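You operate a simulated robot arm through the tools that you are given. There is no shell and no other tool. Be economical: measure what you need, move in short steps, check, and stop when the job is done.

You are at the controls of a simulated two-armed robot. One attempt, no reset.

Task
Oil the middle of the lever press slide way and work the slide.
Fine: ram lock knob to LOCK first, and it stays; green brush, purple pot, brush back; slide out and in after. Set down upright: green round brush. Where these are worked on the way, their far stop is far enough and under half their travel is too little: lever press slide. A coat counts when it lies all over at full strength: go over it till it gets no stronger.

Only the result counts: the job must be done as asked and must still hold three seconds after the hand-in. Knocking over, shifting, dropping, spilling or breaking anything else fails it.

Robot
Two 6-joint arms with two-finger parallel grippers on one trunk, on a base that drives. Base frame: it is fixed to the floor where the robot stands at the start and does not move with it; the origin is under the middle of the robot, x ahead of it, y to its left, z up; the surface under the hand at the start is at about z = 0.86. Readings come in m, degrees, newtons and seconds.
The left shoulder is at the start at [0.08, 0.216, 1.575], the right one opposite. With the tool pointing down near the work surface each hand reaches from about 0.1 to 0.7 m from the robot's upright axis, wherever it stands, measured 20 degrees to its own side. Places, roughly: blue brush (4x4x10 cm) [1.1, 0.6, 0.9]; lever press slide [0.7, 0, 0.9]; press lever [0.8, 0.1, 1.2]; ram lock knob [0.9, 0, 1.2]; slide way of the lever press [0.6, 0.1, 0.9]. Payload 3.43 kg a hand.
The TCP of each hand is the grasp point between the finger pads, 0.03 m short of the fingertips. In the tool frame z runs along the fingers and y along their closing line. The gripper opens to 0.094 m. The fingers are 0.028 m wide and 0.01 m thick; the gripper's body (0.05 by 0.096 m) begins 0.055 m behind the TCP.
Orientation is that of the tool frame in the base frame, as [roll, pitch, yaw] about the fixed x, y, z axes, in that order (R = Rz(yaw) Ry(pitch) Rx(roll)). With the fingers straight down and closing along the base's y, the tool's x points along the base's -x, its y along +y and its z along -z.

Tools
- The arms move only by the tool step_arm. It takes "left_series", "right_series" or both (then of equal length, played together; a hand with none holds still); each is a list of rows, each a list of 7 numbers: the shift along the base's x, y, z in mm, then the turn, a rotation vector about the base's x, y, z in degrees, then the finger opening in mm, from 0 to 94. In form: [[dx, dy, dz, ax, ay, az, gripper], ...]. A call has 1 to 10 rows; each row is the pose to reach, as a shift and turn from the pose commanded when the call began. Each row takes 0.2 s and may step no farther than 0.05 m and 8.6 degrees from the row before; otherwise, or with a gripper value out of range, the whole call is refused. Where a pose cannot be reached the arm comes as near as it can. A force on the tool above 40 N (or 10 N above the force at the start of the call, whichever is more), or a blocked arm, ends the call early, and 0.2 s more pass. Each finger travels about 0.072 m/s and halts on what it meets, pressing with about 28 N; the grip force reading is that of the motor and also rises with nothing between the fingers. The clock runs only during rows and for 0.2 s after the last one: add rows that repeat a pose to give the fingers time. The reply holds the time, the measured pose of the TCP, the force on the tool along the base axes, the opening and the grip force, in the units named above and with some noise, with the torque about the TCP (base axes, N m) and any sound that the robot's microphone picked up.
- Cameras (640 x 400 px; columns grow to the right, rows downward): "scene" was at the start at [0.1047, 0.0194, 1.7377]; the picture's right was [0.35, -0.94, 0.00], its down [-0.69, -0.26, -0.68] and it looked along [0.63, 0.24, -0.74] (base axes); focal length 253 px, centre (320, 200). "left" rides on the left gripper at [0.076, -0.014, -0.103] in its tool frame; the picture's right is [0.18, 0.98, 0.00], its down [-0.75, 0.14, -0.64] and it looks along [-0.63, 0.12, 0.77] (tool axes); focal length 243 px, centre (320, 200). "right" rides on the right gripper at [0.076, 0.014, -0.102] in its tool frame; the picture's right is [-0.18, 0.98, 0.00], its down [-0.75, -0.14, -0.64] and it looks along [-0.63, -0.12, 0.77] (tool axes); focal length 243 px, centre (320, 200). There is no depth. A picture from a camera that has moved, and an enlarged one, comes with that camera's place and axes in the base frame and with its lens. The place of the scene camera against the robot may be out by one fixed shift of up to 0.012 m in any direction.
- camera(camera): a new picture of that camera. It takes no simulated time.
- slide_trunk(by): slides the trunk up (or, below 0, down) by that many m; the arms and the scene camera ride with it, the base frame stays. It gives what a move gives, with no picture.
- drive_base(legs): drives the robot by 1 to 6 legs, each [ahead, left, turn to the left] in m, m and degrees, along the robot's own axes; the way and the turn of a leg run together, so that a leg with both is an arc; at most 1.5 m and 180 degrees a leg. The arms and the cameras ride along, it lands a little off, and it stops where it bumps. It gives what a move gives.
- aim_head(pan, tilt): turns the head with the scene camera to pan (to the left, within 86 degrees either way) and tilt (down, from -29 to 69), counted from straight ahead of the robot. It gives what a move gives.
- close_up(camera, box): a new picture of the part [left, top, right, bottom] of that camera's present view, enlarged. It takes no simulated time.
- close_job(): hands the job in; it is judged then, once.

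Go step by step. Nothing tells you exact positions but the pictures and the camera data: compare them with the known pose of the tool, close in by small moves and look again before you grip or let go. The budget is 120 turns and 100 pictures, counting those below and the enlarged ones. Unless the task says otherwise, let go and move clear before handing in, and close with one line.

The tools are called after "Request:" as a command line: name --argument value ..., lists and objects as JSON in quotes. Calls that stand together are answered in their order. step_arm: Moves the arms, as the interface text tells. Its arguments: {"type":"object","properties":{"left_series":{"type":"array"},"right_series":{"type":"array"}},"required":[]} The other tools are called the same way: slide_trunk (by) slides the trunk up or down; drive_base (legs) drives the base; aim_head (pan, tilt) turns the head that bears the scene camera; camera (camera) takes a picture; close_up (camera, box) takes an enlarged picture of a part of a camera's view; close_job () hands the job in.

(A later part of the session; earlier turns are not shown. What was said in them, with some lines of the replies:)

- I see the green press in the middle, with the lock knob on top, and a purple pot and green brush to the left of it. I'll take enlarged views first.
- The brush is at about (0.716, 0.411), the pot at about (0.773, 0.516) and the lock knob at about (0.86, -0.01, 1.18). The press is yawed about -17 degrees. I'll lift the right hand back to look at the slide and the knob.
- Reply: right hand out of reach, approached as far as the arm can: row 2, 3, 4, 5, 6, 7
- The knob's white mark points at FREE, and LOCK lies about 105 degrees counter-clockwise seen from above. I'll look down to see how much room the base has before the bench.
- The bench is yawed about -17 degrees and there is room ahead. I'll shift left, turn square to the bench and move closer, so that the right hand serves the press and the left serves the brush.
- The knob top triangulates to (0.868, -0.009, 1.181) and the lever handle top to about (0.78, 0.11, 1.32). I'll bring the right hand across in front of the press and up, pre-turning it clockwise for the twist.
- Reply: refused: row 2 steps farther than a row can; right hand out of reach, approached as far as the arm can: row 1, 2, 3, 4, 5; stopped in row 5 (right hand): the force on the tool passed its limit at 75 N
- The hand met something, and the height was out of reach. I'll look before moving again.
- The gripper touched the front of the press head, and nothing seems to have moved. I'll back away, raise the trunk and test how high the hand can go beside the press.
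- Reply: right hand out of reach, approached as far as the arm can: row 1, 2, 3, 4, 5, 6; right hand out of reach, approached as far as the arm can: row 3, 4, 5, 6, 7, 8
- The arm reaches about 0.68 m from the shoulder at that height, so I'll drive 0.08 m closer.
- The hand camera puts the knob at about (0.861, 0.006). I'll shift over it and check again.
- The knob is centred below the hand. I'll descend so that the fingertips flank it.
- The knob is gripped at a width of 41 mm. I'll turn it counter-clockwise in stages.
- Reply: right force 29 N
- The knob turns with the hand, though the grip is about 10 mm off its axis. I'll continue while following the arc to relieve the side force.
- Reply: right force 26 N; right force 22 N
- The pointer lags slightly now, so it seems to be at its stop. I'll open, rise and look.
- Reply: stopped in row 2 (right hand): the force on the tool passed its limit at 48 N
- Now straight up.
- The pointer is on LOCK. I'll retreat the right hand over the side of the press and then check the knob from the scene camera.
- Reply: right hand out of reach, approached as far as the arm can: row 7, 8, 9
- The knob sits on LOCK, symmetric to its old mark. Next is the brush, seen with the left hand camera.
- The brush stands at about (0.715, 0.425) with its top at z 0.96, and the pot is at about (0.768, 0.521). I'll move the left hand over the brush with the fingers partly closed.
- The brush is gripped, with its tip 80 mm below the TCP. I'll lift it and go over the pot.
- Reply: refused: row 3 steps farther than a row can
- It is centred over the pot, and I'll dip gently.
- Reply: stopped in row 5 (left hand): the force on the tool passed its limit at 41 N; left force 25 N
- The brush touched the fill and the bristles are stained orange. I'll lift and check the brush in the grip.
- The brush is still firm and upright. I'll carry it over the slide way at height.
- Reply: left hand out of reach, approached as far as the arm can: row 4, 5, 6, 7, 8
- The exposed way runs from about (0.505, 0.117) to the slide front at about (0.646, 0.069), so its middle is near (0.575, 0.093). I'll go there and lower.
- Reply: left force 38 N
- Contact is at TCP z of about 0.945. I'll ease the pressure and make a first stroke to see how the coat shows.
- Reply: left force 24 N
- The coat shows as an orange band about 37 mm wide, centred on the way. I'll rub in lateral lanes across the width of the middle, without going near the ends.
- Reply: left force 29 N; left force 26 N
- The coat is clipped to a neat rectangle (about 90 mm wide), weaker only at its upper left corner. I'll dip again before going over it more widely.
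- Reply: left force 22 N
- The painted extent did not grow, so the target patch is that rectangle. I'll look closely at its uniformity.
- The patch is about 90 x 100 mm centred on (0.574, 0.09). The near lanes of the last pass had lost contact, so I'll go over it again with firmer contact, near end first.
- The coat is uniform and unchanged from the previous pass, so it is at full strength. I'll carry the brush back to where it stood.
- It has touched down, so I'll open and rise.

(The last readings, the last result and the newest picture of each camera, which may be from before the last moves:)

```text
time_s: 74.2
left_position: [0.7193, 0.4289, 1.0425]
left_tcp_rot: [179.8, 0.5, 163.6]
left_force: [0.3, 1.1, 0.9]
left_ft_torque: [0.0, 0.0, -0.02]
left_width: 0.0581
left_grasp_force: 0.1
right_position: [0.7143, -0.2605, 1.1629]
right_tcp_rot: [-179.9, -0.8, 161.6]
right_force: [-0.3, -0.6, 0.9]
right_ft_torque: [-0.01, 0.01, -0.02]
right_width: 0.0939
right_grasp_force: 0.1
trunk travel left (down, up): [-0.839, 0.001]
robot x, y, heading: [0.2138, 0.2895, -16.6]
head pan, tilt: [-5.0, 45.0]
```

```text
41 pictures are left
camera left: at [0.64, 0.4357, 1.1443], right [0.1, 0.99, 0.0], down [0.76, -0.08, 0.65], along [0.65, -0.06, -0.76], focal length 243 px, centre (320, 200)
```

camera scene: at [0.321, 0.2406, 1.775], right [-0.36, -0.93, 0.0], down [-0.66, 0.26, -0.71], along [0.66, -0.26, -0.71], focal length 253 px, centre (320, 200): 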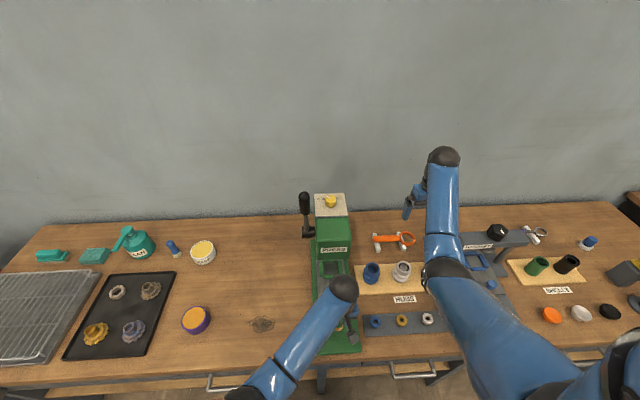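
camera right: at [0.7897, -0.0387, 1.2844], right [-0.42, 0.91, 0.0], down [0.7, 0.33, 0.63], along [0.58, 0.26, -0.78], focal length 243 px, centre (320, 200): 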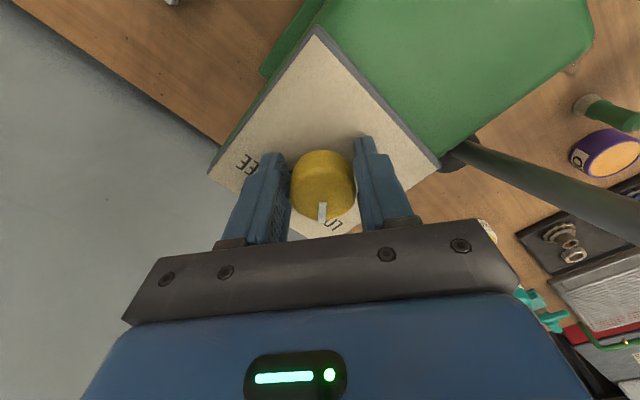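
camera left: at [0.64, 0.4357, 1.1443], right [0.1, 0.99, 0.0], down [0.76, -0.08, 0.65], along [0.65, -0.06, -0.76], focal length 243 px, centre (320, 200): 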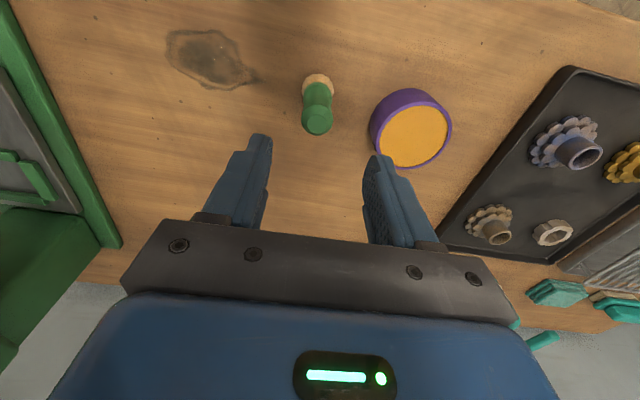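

The brush stands upright in its old place. Next I'll bring the left hand in front of the slide knob to locate it.

Request:
step_arm --left_series '[[-20, -42, 0, 0, 0, 0, 70], [-40, -84, 0, 0, 0, 0, 80], [-60, -126, 0, 0, 0, 0, 80], [-80, -168, 0, 0, 0, 0, 80], [-100, -210, 0, 0, 0, 0, 80], [-115, -255, 0, 0, 0, 0, 80], [-120, -300, 0, 0, 0, 0, 80], [-120, -340, 0, 0, 0, 0, 80], [-120, -340, 0, 0, 0, 0, 80]]'

Request:
camera --camera "left"

```text
time_s: 76.2
left_position: [0.6005, 0.0849, 1.0432]
left_tcp_rot: [179.9, 0.5, 163.6]
left_force: [1.4, 0.4, -0.2]
left_ft_torque: [0.02, -0.04, -0.02]
left_width: 0.0798
left_grasp_force: 0.0
right_position: [0.7142, -0.2588, 1.1636]
right_tcp_rot: [180.0, -0.9, 161.6]
right_force: [0.0, -0.4, 0.5]
right_ft_torque: [0.0, -0.01, -0.01]
right_width: 0.0938
right_grasp_force: 0.1
trunk travel left (down, up): [-0.839, 0.001]
robot x, y, heading: [0.2159, 0.2884, -16.7]
head pan, tilt: [-5.0, 45.0]
```

```text
40 pictures are left
camera left: at [0.5223, 0.0922, 1.1453], right [0.1, 0.99, 0.0], down [0.76, -0.08, 0.65], along [0.65, -0.06, -0.76], focal length 243 px, centre (320, 200)
```

left: 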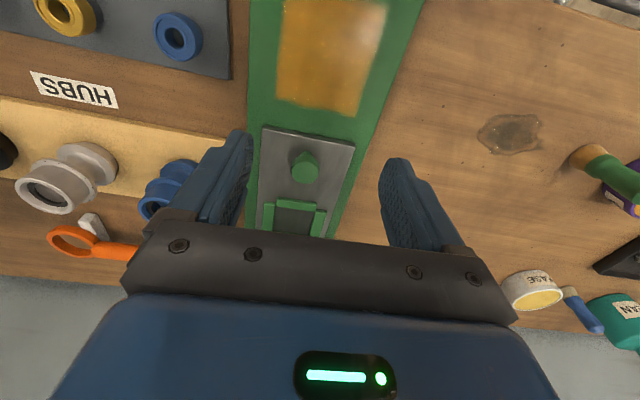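

Request:
step_arm --left_series '[[22, -8, -15, 0, 0, 0, 80], [44, -16, -30, 0, 0, 0, 80], [62, -23, -45, 0, 0, 0, 80], [62, -23, -45, 0, 0, 0, 80]]'

Request:
camera --camera "left"

Request:
close_up --camera "scene" --box '[270, 200, 430, 300]'

```text
time_s: 77.2
left_position: [0.6626, 0.0624, 0.9972]
left_tcp_rot: [179.8, 0.4, 163.6]
left_force: [-0.3, -1.0, -0.2]
left_ft_torque: [0.0, 0.0, 0.02]
left_width: 0.0801
left_grasp_force: 0.1
right_position: [0.7152, -0.26, 1.1634]
right_tcp_rot: [-179.9, -0.9, 161.6]
right_force: [0.5, 0.8, -0.4]
right_ft_torque: [0.03, 0.03, -0.02]
right_width: 0.0941
right_grasp_force: 0.0
trunk travel left (down, up): [-0.839, 0.001]
robot x, y, heading: [0.2149, 0.2892, -16.3]
head pan, tilt: [-5.0, 45.0]
```

```text
39 pictures are left
camera left: at [0.5843, 0.0696, 1.0992], right [0.1, 0.99, 0.0], down [0.76, -0.08, 0.65], along [0.65, -0.06, -0.76], focal length 243 px, centre (320, 200)
```

left: 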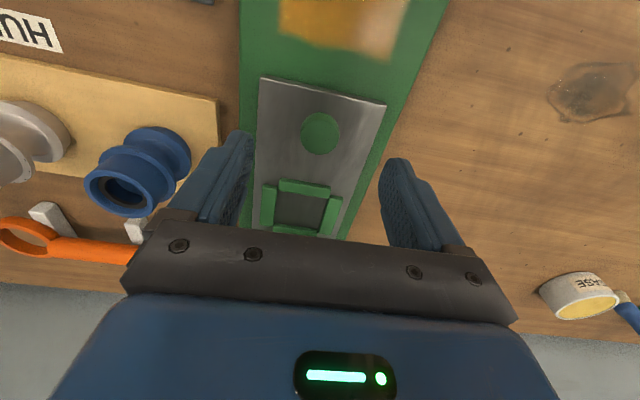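

```text
4.00 times, centred on (350, 250) of scene
camera zoom: at [0.3202, 0.2422, 1.7751], right [-0.36, -0.93, 0.0], down [-0.66, 0.26, -0.71], along [0.66, -0.26, -0.71], focal length 1013 px, centre (200, 0)
```

zoom: 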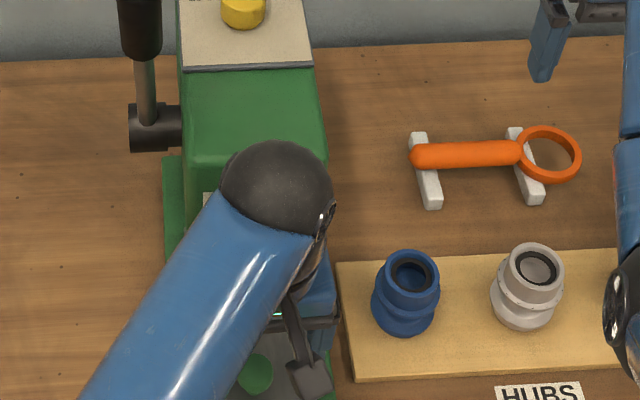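

The slide knob top is at about (0.673, 0.062, 0.908). I'll lower around it.

Request:
step_arm --left_series '[[4, -1, -25, 0, 0, 0, 80], [7, -2, -50, 0, 0, 0, 80], [7, -2, -72, 0, 0, 0, 80], [7, -2, -78, 0, 0, 0, 80], [7, -2, -78, 0, 0, 0, 80]]'

Request:
camera --camera "left"

```text
time_s: 78.5
left_position: [0.6701, 0.0606, 0.9197]
left_tcp_rot: [179.8, 0.5, 163.6]
left_force: [0.9, -0.9, 0.2]
left_ft_torque: [-0.02, 0.0, -0.01]
left_width: 0.0799
left_grasp_force: 0.0
right_position: [0.7145, -0.2603, 1.1641]
right_tcp_rot: [-180.0, -0.9, 161.6]
right_force: [-0.1, 0.8, 0.1]
right_ft_torque: [0.02, 0.0, -0.01]
right_width: 0.0941
right_grasp_force: 0.0
trunk travel left (down, up): [-0.839, 0.001]
robot x, y, heading: [0.215, 0.2873, -16.3]
head pan, tilt: [-5.0, 45.0]
```

```text
37 pictures are left
camera left: at [0.5914, 0.0684, 1.0215], right [0.1, 0.99, 0.0], down [0.76, -0.08, 0.65], along [0.65, -0.06, -0.76], focal length 243 px, centre (320, 200)
```

left: 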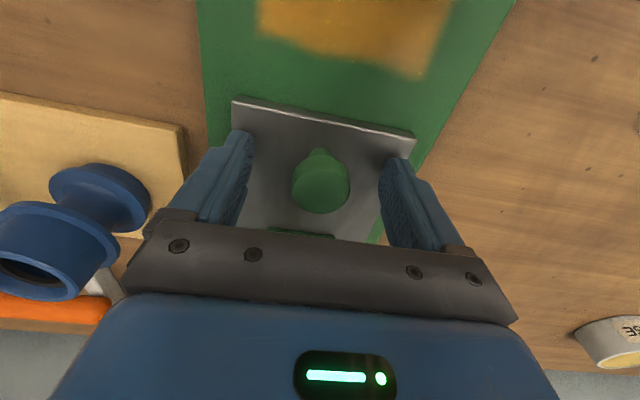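

Request:
close_up --camera "left" --box '[230, 0, 470, 110]'

```text
2.67 times, centred on (350, 55) of left
camera zoom: at [0.5914, 0.0684, 1.0215], right [0.1, 0.99, 0.0], down [0.76, -0.08, 0.65], along [0.65, -0.06, -0.76], focal length 647 px, centre (240, 587)
```

zoom: 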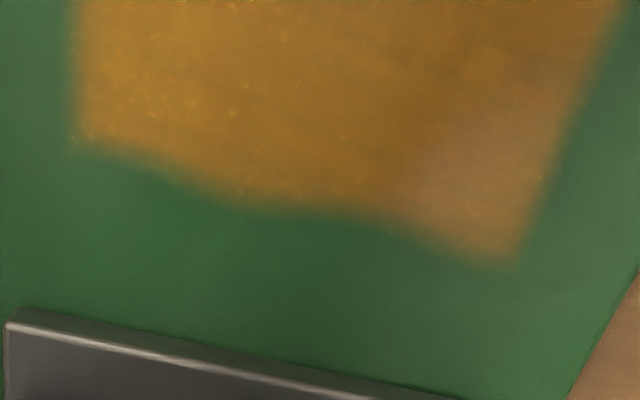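

The coat looks even. I'll grip the slide knob.

Request:
step_arm --left_series '[[0, 0, 0, 0, 0, 0, 50], [0, 0, 0, 0, 0, 0, 20], [0, 0, 0, 0, 0, 0, 20], [0, 0, 0, 0, 0, 0, 20]]'

Request:
step_arm --left_series '[[-10, 3, 0, 0, 0, 0, 20], [-19, 6, 0, 0, 0, 0, 20], [-28, 9, 0, 0, 0, 0, 20], [-38, 12, 0, 0, 0, 0, 20], [-38, 12, 0, 0, 0, 0, 20]]'

Request:
camera --camera "left"

```text
time_s: 79.5
left_position: [0.6698, 0.0618, 0.9192]
left_tcp_rot: [179.8, 0.5, 163.5]
left_force: [1.1, 3.4, -0.1]
left_ft_torque: [-0.2, 0.0, 0.1]
left_width: 0.0319
left_grasp_force: 44.9
right_position: [0.7155, -0.2598, 1.1624]
right_tcp_rot: [-179.8, -0.9, 161.6]
right_force: [-0.3, -0.5, 0.1]
right_ft_torque: [0.0, -0.02, 0.02]
right_width: 0.0941
right_grasp_force: 0.1
trunk travel left (down, up): [-0.839, 0.001]
robot x, y, heading: [0.215, 0.2898, -16.4]
head pan, tilt: [-5.0, 45.0]
```

```text
time_s: 80.7
left_position: [0.6329, 0.0735, 0.919]
left_tcp_rot: [180.0, 0.6, 163.6]
left_force: [1.3, 7.7, 2.6]
left_ft_torque: [-0.25, -0.27, 0.09]
left_width: 0.0317
left_grasp_force: 45.0
right_position: [0.7145, -0.2588, 1.1646]
right_tcp_rot: [-179.8, -0.8, 161.6]
right_force: [1.3, 0.1, -0.1]
right_ft_torque: [-0.01, -0.02, 0.02]
right_width: 0.0939
right_grasp_force: 0.0
trunk travel left (down, up): [-0.839, 0.001]
robot x, y, heading: [0.2116, 0.2875, -16.1]
head pan, tilt: [-5.0, 45.0]
```

```text
35 pictures are left
camera left: at [0.5536, 0.0813, 1.0215], right [0.1, 0.99, 0.0], down [0.76, -0.08, 0.65], along [0.65, -0.06, -0.76], focal length 243 px, centre (320, 200)
```

left: 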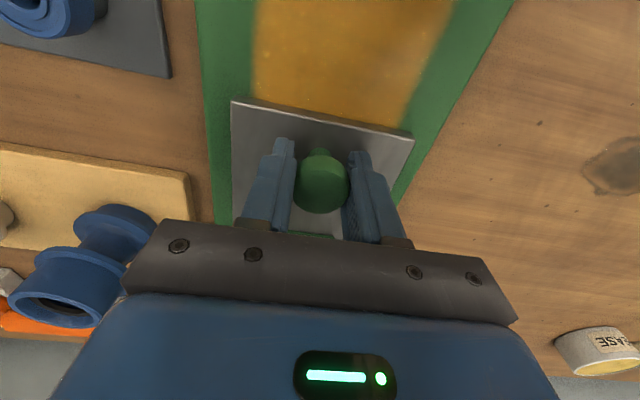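

The slide moves freely. I'll continue outward to the stop.

Request:
step_arm --left_series '[[-11, 4.5, 0, 0, 0, 0, 20], [-22, 8, 0, 0, 0, 0, 20], [-33, 11.5, 0, 0, 0, 0, 20], [-44, 15, 0, 0, 0, 0, 20], [-55, 18.5, 0, 0, 0, 0, 20], [-66, 22, 0, 0, 0, 0, 20], [-77, 26, 0, 0, 0, 0, 20], [-88, 29.5, 0, 0, 0, 0, 20], [-99, 33, 0, 0, 0, 0, 20]]'

Request:
camera --camera "left"

Request:
camera --camera "scene"

```text
time_s: 82.7
left_position: [0.53, 0.1072, 0.919]
left_tcp_rot: [179.8, 0.4, 163.6]
left_force: [-1.9, -2.9, 7.6]
left_ft_torque: [-0.55, 0.25, -0.1]
left_width: 0.0317
left_grasp_force: 44.8
right_position: [0.7129, -0.2604, 1.1638]
right_tcp_rot: [-179.9, -1.0, 161.6]
right_force: [0.8, 0.1, 0.6]
right_ft_torque: [-0.02, 0.0, 0.01]
right_width: 0.0942
right_grasp_force: 0.0
trunk travel left (down, up): [-0.839, 0.001]
robot x, y, heading: [0.2131, 0.2887, -16.3]
head pan, tilt: [-5.0, 45.0]
```

```text
34 pictures are left
camera left: at [0.4524, 0.1145, 1.0215], right [0.1, 0.99, 0.0], down [0.76, -0.08, 0.65], along [0.65, -0.06, -0.76], focal length 243 px, centre (320, 200)
```

left: 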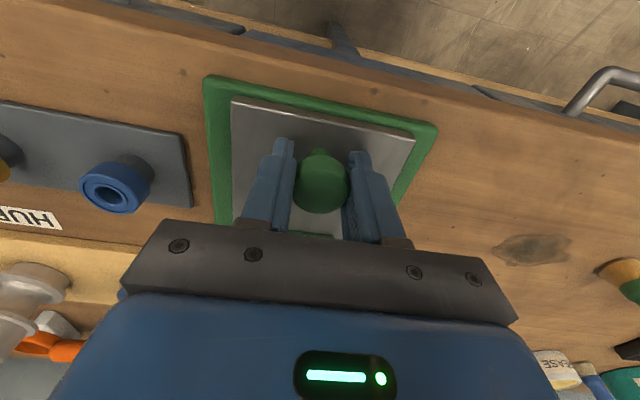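

```text
33 pictures are left
camera scene: at [0.3193, 0.2417, 1.7752], right [-0.36, -0.93, 0.0], down [-0.66, 0.26, -0.71], along [0.66, -0.26, -0.71], focal length 253 px, centre (320, 200)
```

scene: 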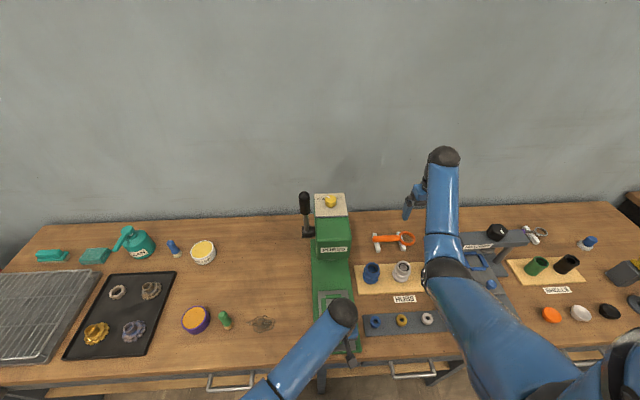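

Request:
step_arm --left_series '[[-6, 2, 0, 0, 0, 0, 20], [-11, 3.5, 0, 0, 0, 0, 20], [-17, 5.5, 0, 0, 0, 0, 20], [-17, 5.5, 0, 0, 0, 0, 20]]'

Request:
close_up --camera "left" --box '[180, 50, 460, 225]'

```text
time_s: 83.7
left_position: [0.5213, 0.1101, 0.9196]
left_tcp_rot: [180.0, 0.7, 163.8]
left_force: [33.4, -9.4, 3.6]
left_ft_torque: [-0.52, -0.44, 0.33]
left_width: 0.0315
left_grasp_force: 44.8
right_position: [0.7198, -0.261, 1.1598]
right_tcp_rot: [-179.9, -1.2, 161.7]
right_force: [-0.4, -0.7, -0.7]
right_ft_torque: [-0.02, -0.02, -0.01]
right_width: 0.0939
right_grasp_force: 0.0
trunk travel left (down, up): [-0.839, 0.001]
robot x, y, heading: [0.2173, 0.2894, -16.3]
head pan, tilt: [-5.0, 45.0]
```

```text
2.29 times, centred on (320, 138) of left
camera zoom: at [0.4429, 0.1175, 1.0212], right [0.1, 1.0, 0.0], down [0.76, -0.07, 0.65], along [0.65, -0.06, -0.76], focal length 555 px, centre (320, 343)
```

zoom: 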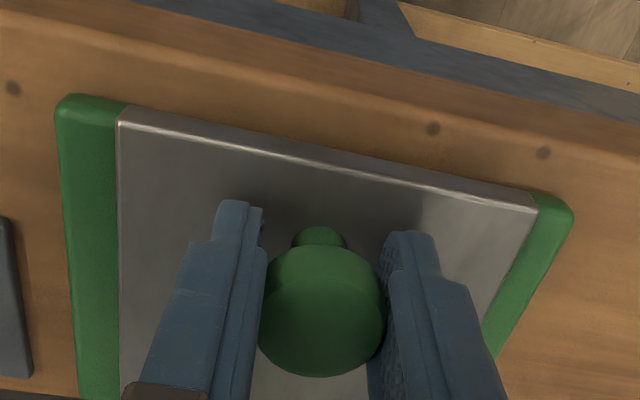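

That is the far stop at 33 N. Now I'll push it back in.

Request:
step_arm --left_series '[[14, -4.5, 0, 0, 0, 0, 20], [29, -9.5, 0, 0, 0, 0, 20], [43, -14, 0, 0, 0, 0, 20], [57, -18.5, 0, 0, 0, 0, 20], [71, -23, 0, 0, 0, 0, 20], [85, -27.5, 0, 0, 0, 0, 20], [99, -32, 0, 0, 0, 0, 20], [113, -37, 0, 0, 0, 0, 20], [127, -41.5, 0, 0, 0, 0, 20], [138, -45, 0, 0, 0, 0, 20]]'

```text
time_s: 85.8
left_position: [0.6574, 0.0662, 0.9192]
left_tcp_rot: [179.6, 0.4, 163.6]
left_force: [-0.6, -7.4, -17.8]
left_ft_torque: [0.04, 0.16, 0.1]
left_width: 0.0319
left_grasp_force: 44.8
right_position: [0.7162, -0.2621, 1.1608]
right_tcp_rot: [-180.0, -1.0, 161.5]
right_force: [-0.4, -0.8, -0.1]
right_ft_torque: [-0.02, -0.02, 0.0]
right_width: 0.0942
right_grasp_force: 0.3
trunk travel left (down, up): [-0.839, 0.001]
robot x, y, heading: [0.211, 0.2899, -16.1]
head pan, tilt: [-5.0, 45.0]
```

Request:
step_arm --left_series '[[6, -2, 0, 0, 0, 0, 20], [12, -4, 0, 0, 0, 0, 20], [18, -6, 0, 0, 0, 0, 20], [20, -6.5, 0, 0, 0, 0, 20], [20, -6.5, 0, 0, 0, 0, 20]]'

Request:
camera --camera "left"

```text
time_s: 87.0
left_position: [0.6694, 0.0617, 0.9194]
left_tcp_rot: [179.6, 0.3, 163.6]
left_force: [-24.6, 6.0, -11.3]
left_ft_torque: [-0.11, 0.69, 0.04]
left_width: 0.0317
left_grasp_force: 45.1
right_position: [0.7108, -0.2591, 1.1652]
right_tcp_rot: [-179.9, -0.8, 161.6]
right_force: [0.5, 1.0, 0.3]
right_ft_torque: [-0.01, 0.02, -0.01]
right_width: 0.0941
right_grasp_force: 0.1
trunk travel left (down, up): [-0.839, 0.001]
robot x, y, heading: [0.217, 0.2876, -16.1]
head pan, tilt: [-5.0, 45.0]
```

```text
31 pictures are left
camera left: at [0.5914, 0.0688, 1.0214], right [0.1, 0.99, 0.01], down [0.76, -0.08, 0.65], along [0.64, -0.06, -0.76], focal length 243 px, centre (320, 200)
```

left: 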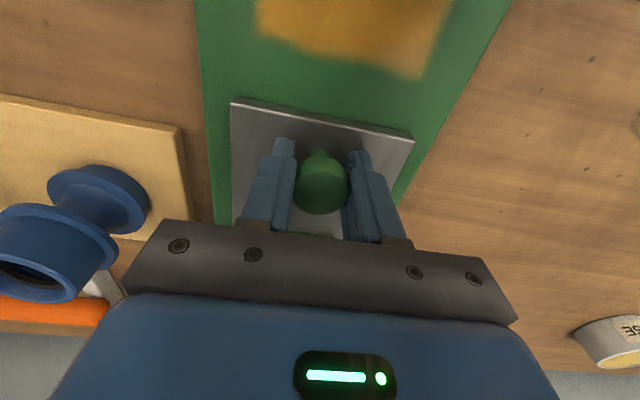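

The slide is back at its inner stop. I'll release and rise.

Request:
step_arm --left_series '[[-1, 0, 0, 0, 0, 0, 50], [-1, 0, 0, 0, 0, 0, 80], [-1, 0, 0, 0, 0, 0, 80], [-2, 0, 40, 0, 0, 0, 80], [-20, 10, 80, 0, 0, 0, 80], [-45, 20, 110, 0, 0, 0, 80], [-60, 60, 110, 0, 0, 0, 80], [-60, 105, 110, 0, 0, 0, 80], [-60, 150, 110, 0, 0, 0, 80], [-60, 195, 110, 0, 0, 0, 80]]'

Request:
camera --camera "scene"

Request:
close_up --camera "scene" --box '[270, 180, 430, 360]'

Request:
close_up --camera "scene" --box '[290, 160, 370, 220]'

```text
time_s: 89.2
left_position: [0.6096, 0.2569, 1.0342]
left_tcp_rot: [179.8, 0.6, 163.6]
left_force: [0.3, 0.0, -0.5]
left_ft_torque: [0.01, -0.01, 0.04]
left_width: 0.0799
left_grasp_force: 0.0
right_position: [0.7122, -0.2595, 1.1639]
right_tcp_rot: [-179.9, -0.9, 161.5]
right_force: [0.6, -0.2, 0.5]
right_ft_torque: [0.0, -0.04, 0.02]
right_width: 0.0939
right_grasp_force: 0.0
trunk travel left (down, up): [-0.839, 0.001]
robot x, y, heading: [0.2166, 0.2875, -16.3]
head pan, tilt: [-5.0, 45.0]
```

```text
30 pictures are left
camera scene: at [0.3194, 0.2436, 1.7752], right [-0.37, -0.93, 0.0], down [-0.66, 0.26, -0.71], along [0.66, -0.26, -0.71], focal length 253 px, centre (320, 200)
```

scene: 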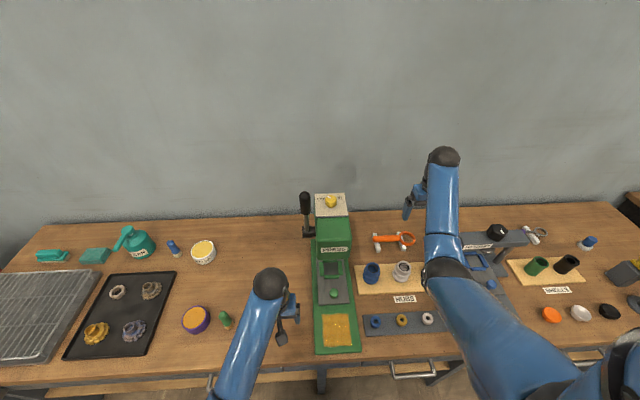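

```text
2.22 times, centred on (350, 270) of scene
camera zoom: at [0.3194, 0.2436, 1.7752], right [-0.37, -0.93, 0.0], down [-0.66, 0.26, -0.71], along [0.66, -0.26, -0.71], focal length 563 px, centre (253, 44)
```

zoom: 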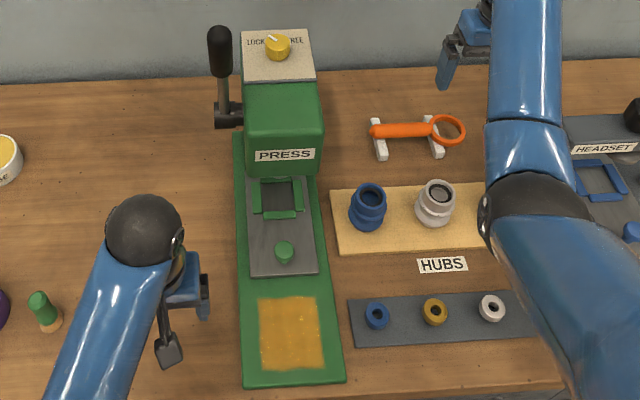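

```text
6.67 times, centred on (330, 190) of scene
camera zoom: at [0.3194, 0.2436, 1.7752], right [-0.37, -0.93, 0.0], down [-0.66, 0.26, -0.71], along [0.66, -0.26, -0.71], focal length 1688 px, centre (253, 267)
```

zoom: 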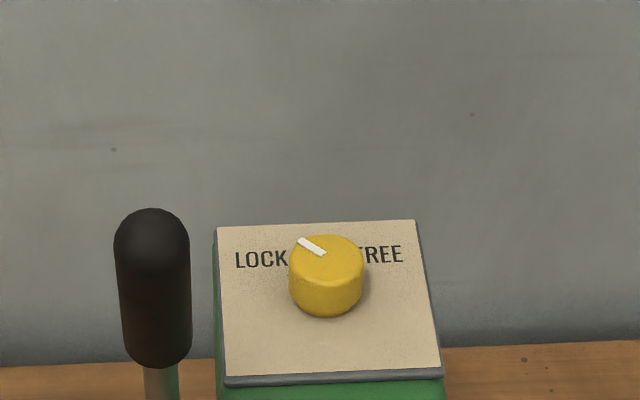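

The knob is on LOCK, the patch is evenly coated, the slide is back in and the brush stands upright in its place. Both hands are clear, so I'll hand in.

Request:
close_job

```text
The job is handed in.
```

The job is handed in. I turned the ram lock knob to LOCK first and it stayed there. I oiled the middle of the slide way with the green brush from the purple pot until the coat got no stronger, and set the brush back upright. I then pulled the slide out to its far stop and pushed it back in. Early on the right gripper bumped the front of the press head once (75 N), and nothing looked shifted in the pictures afterwards.
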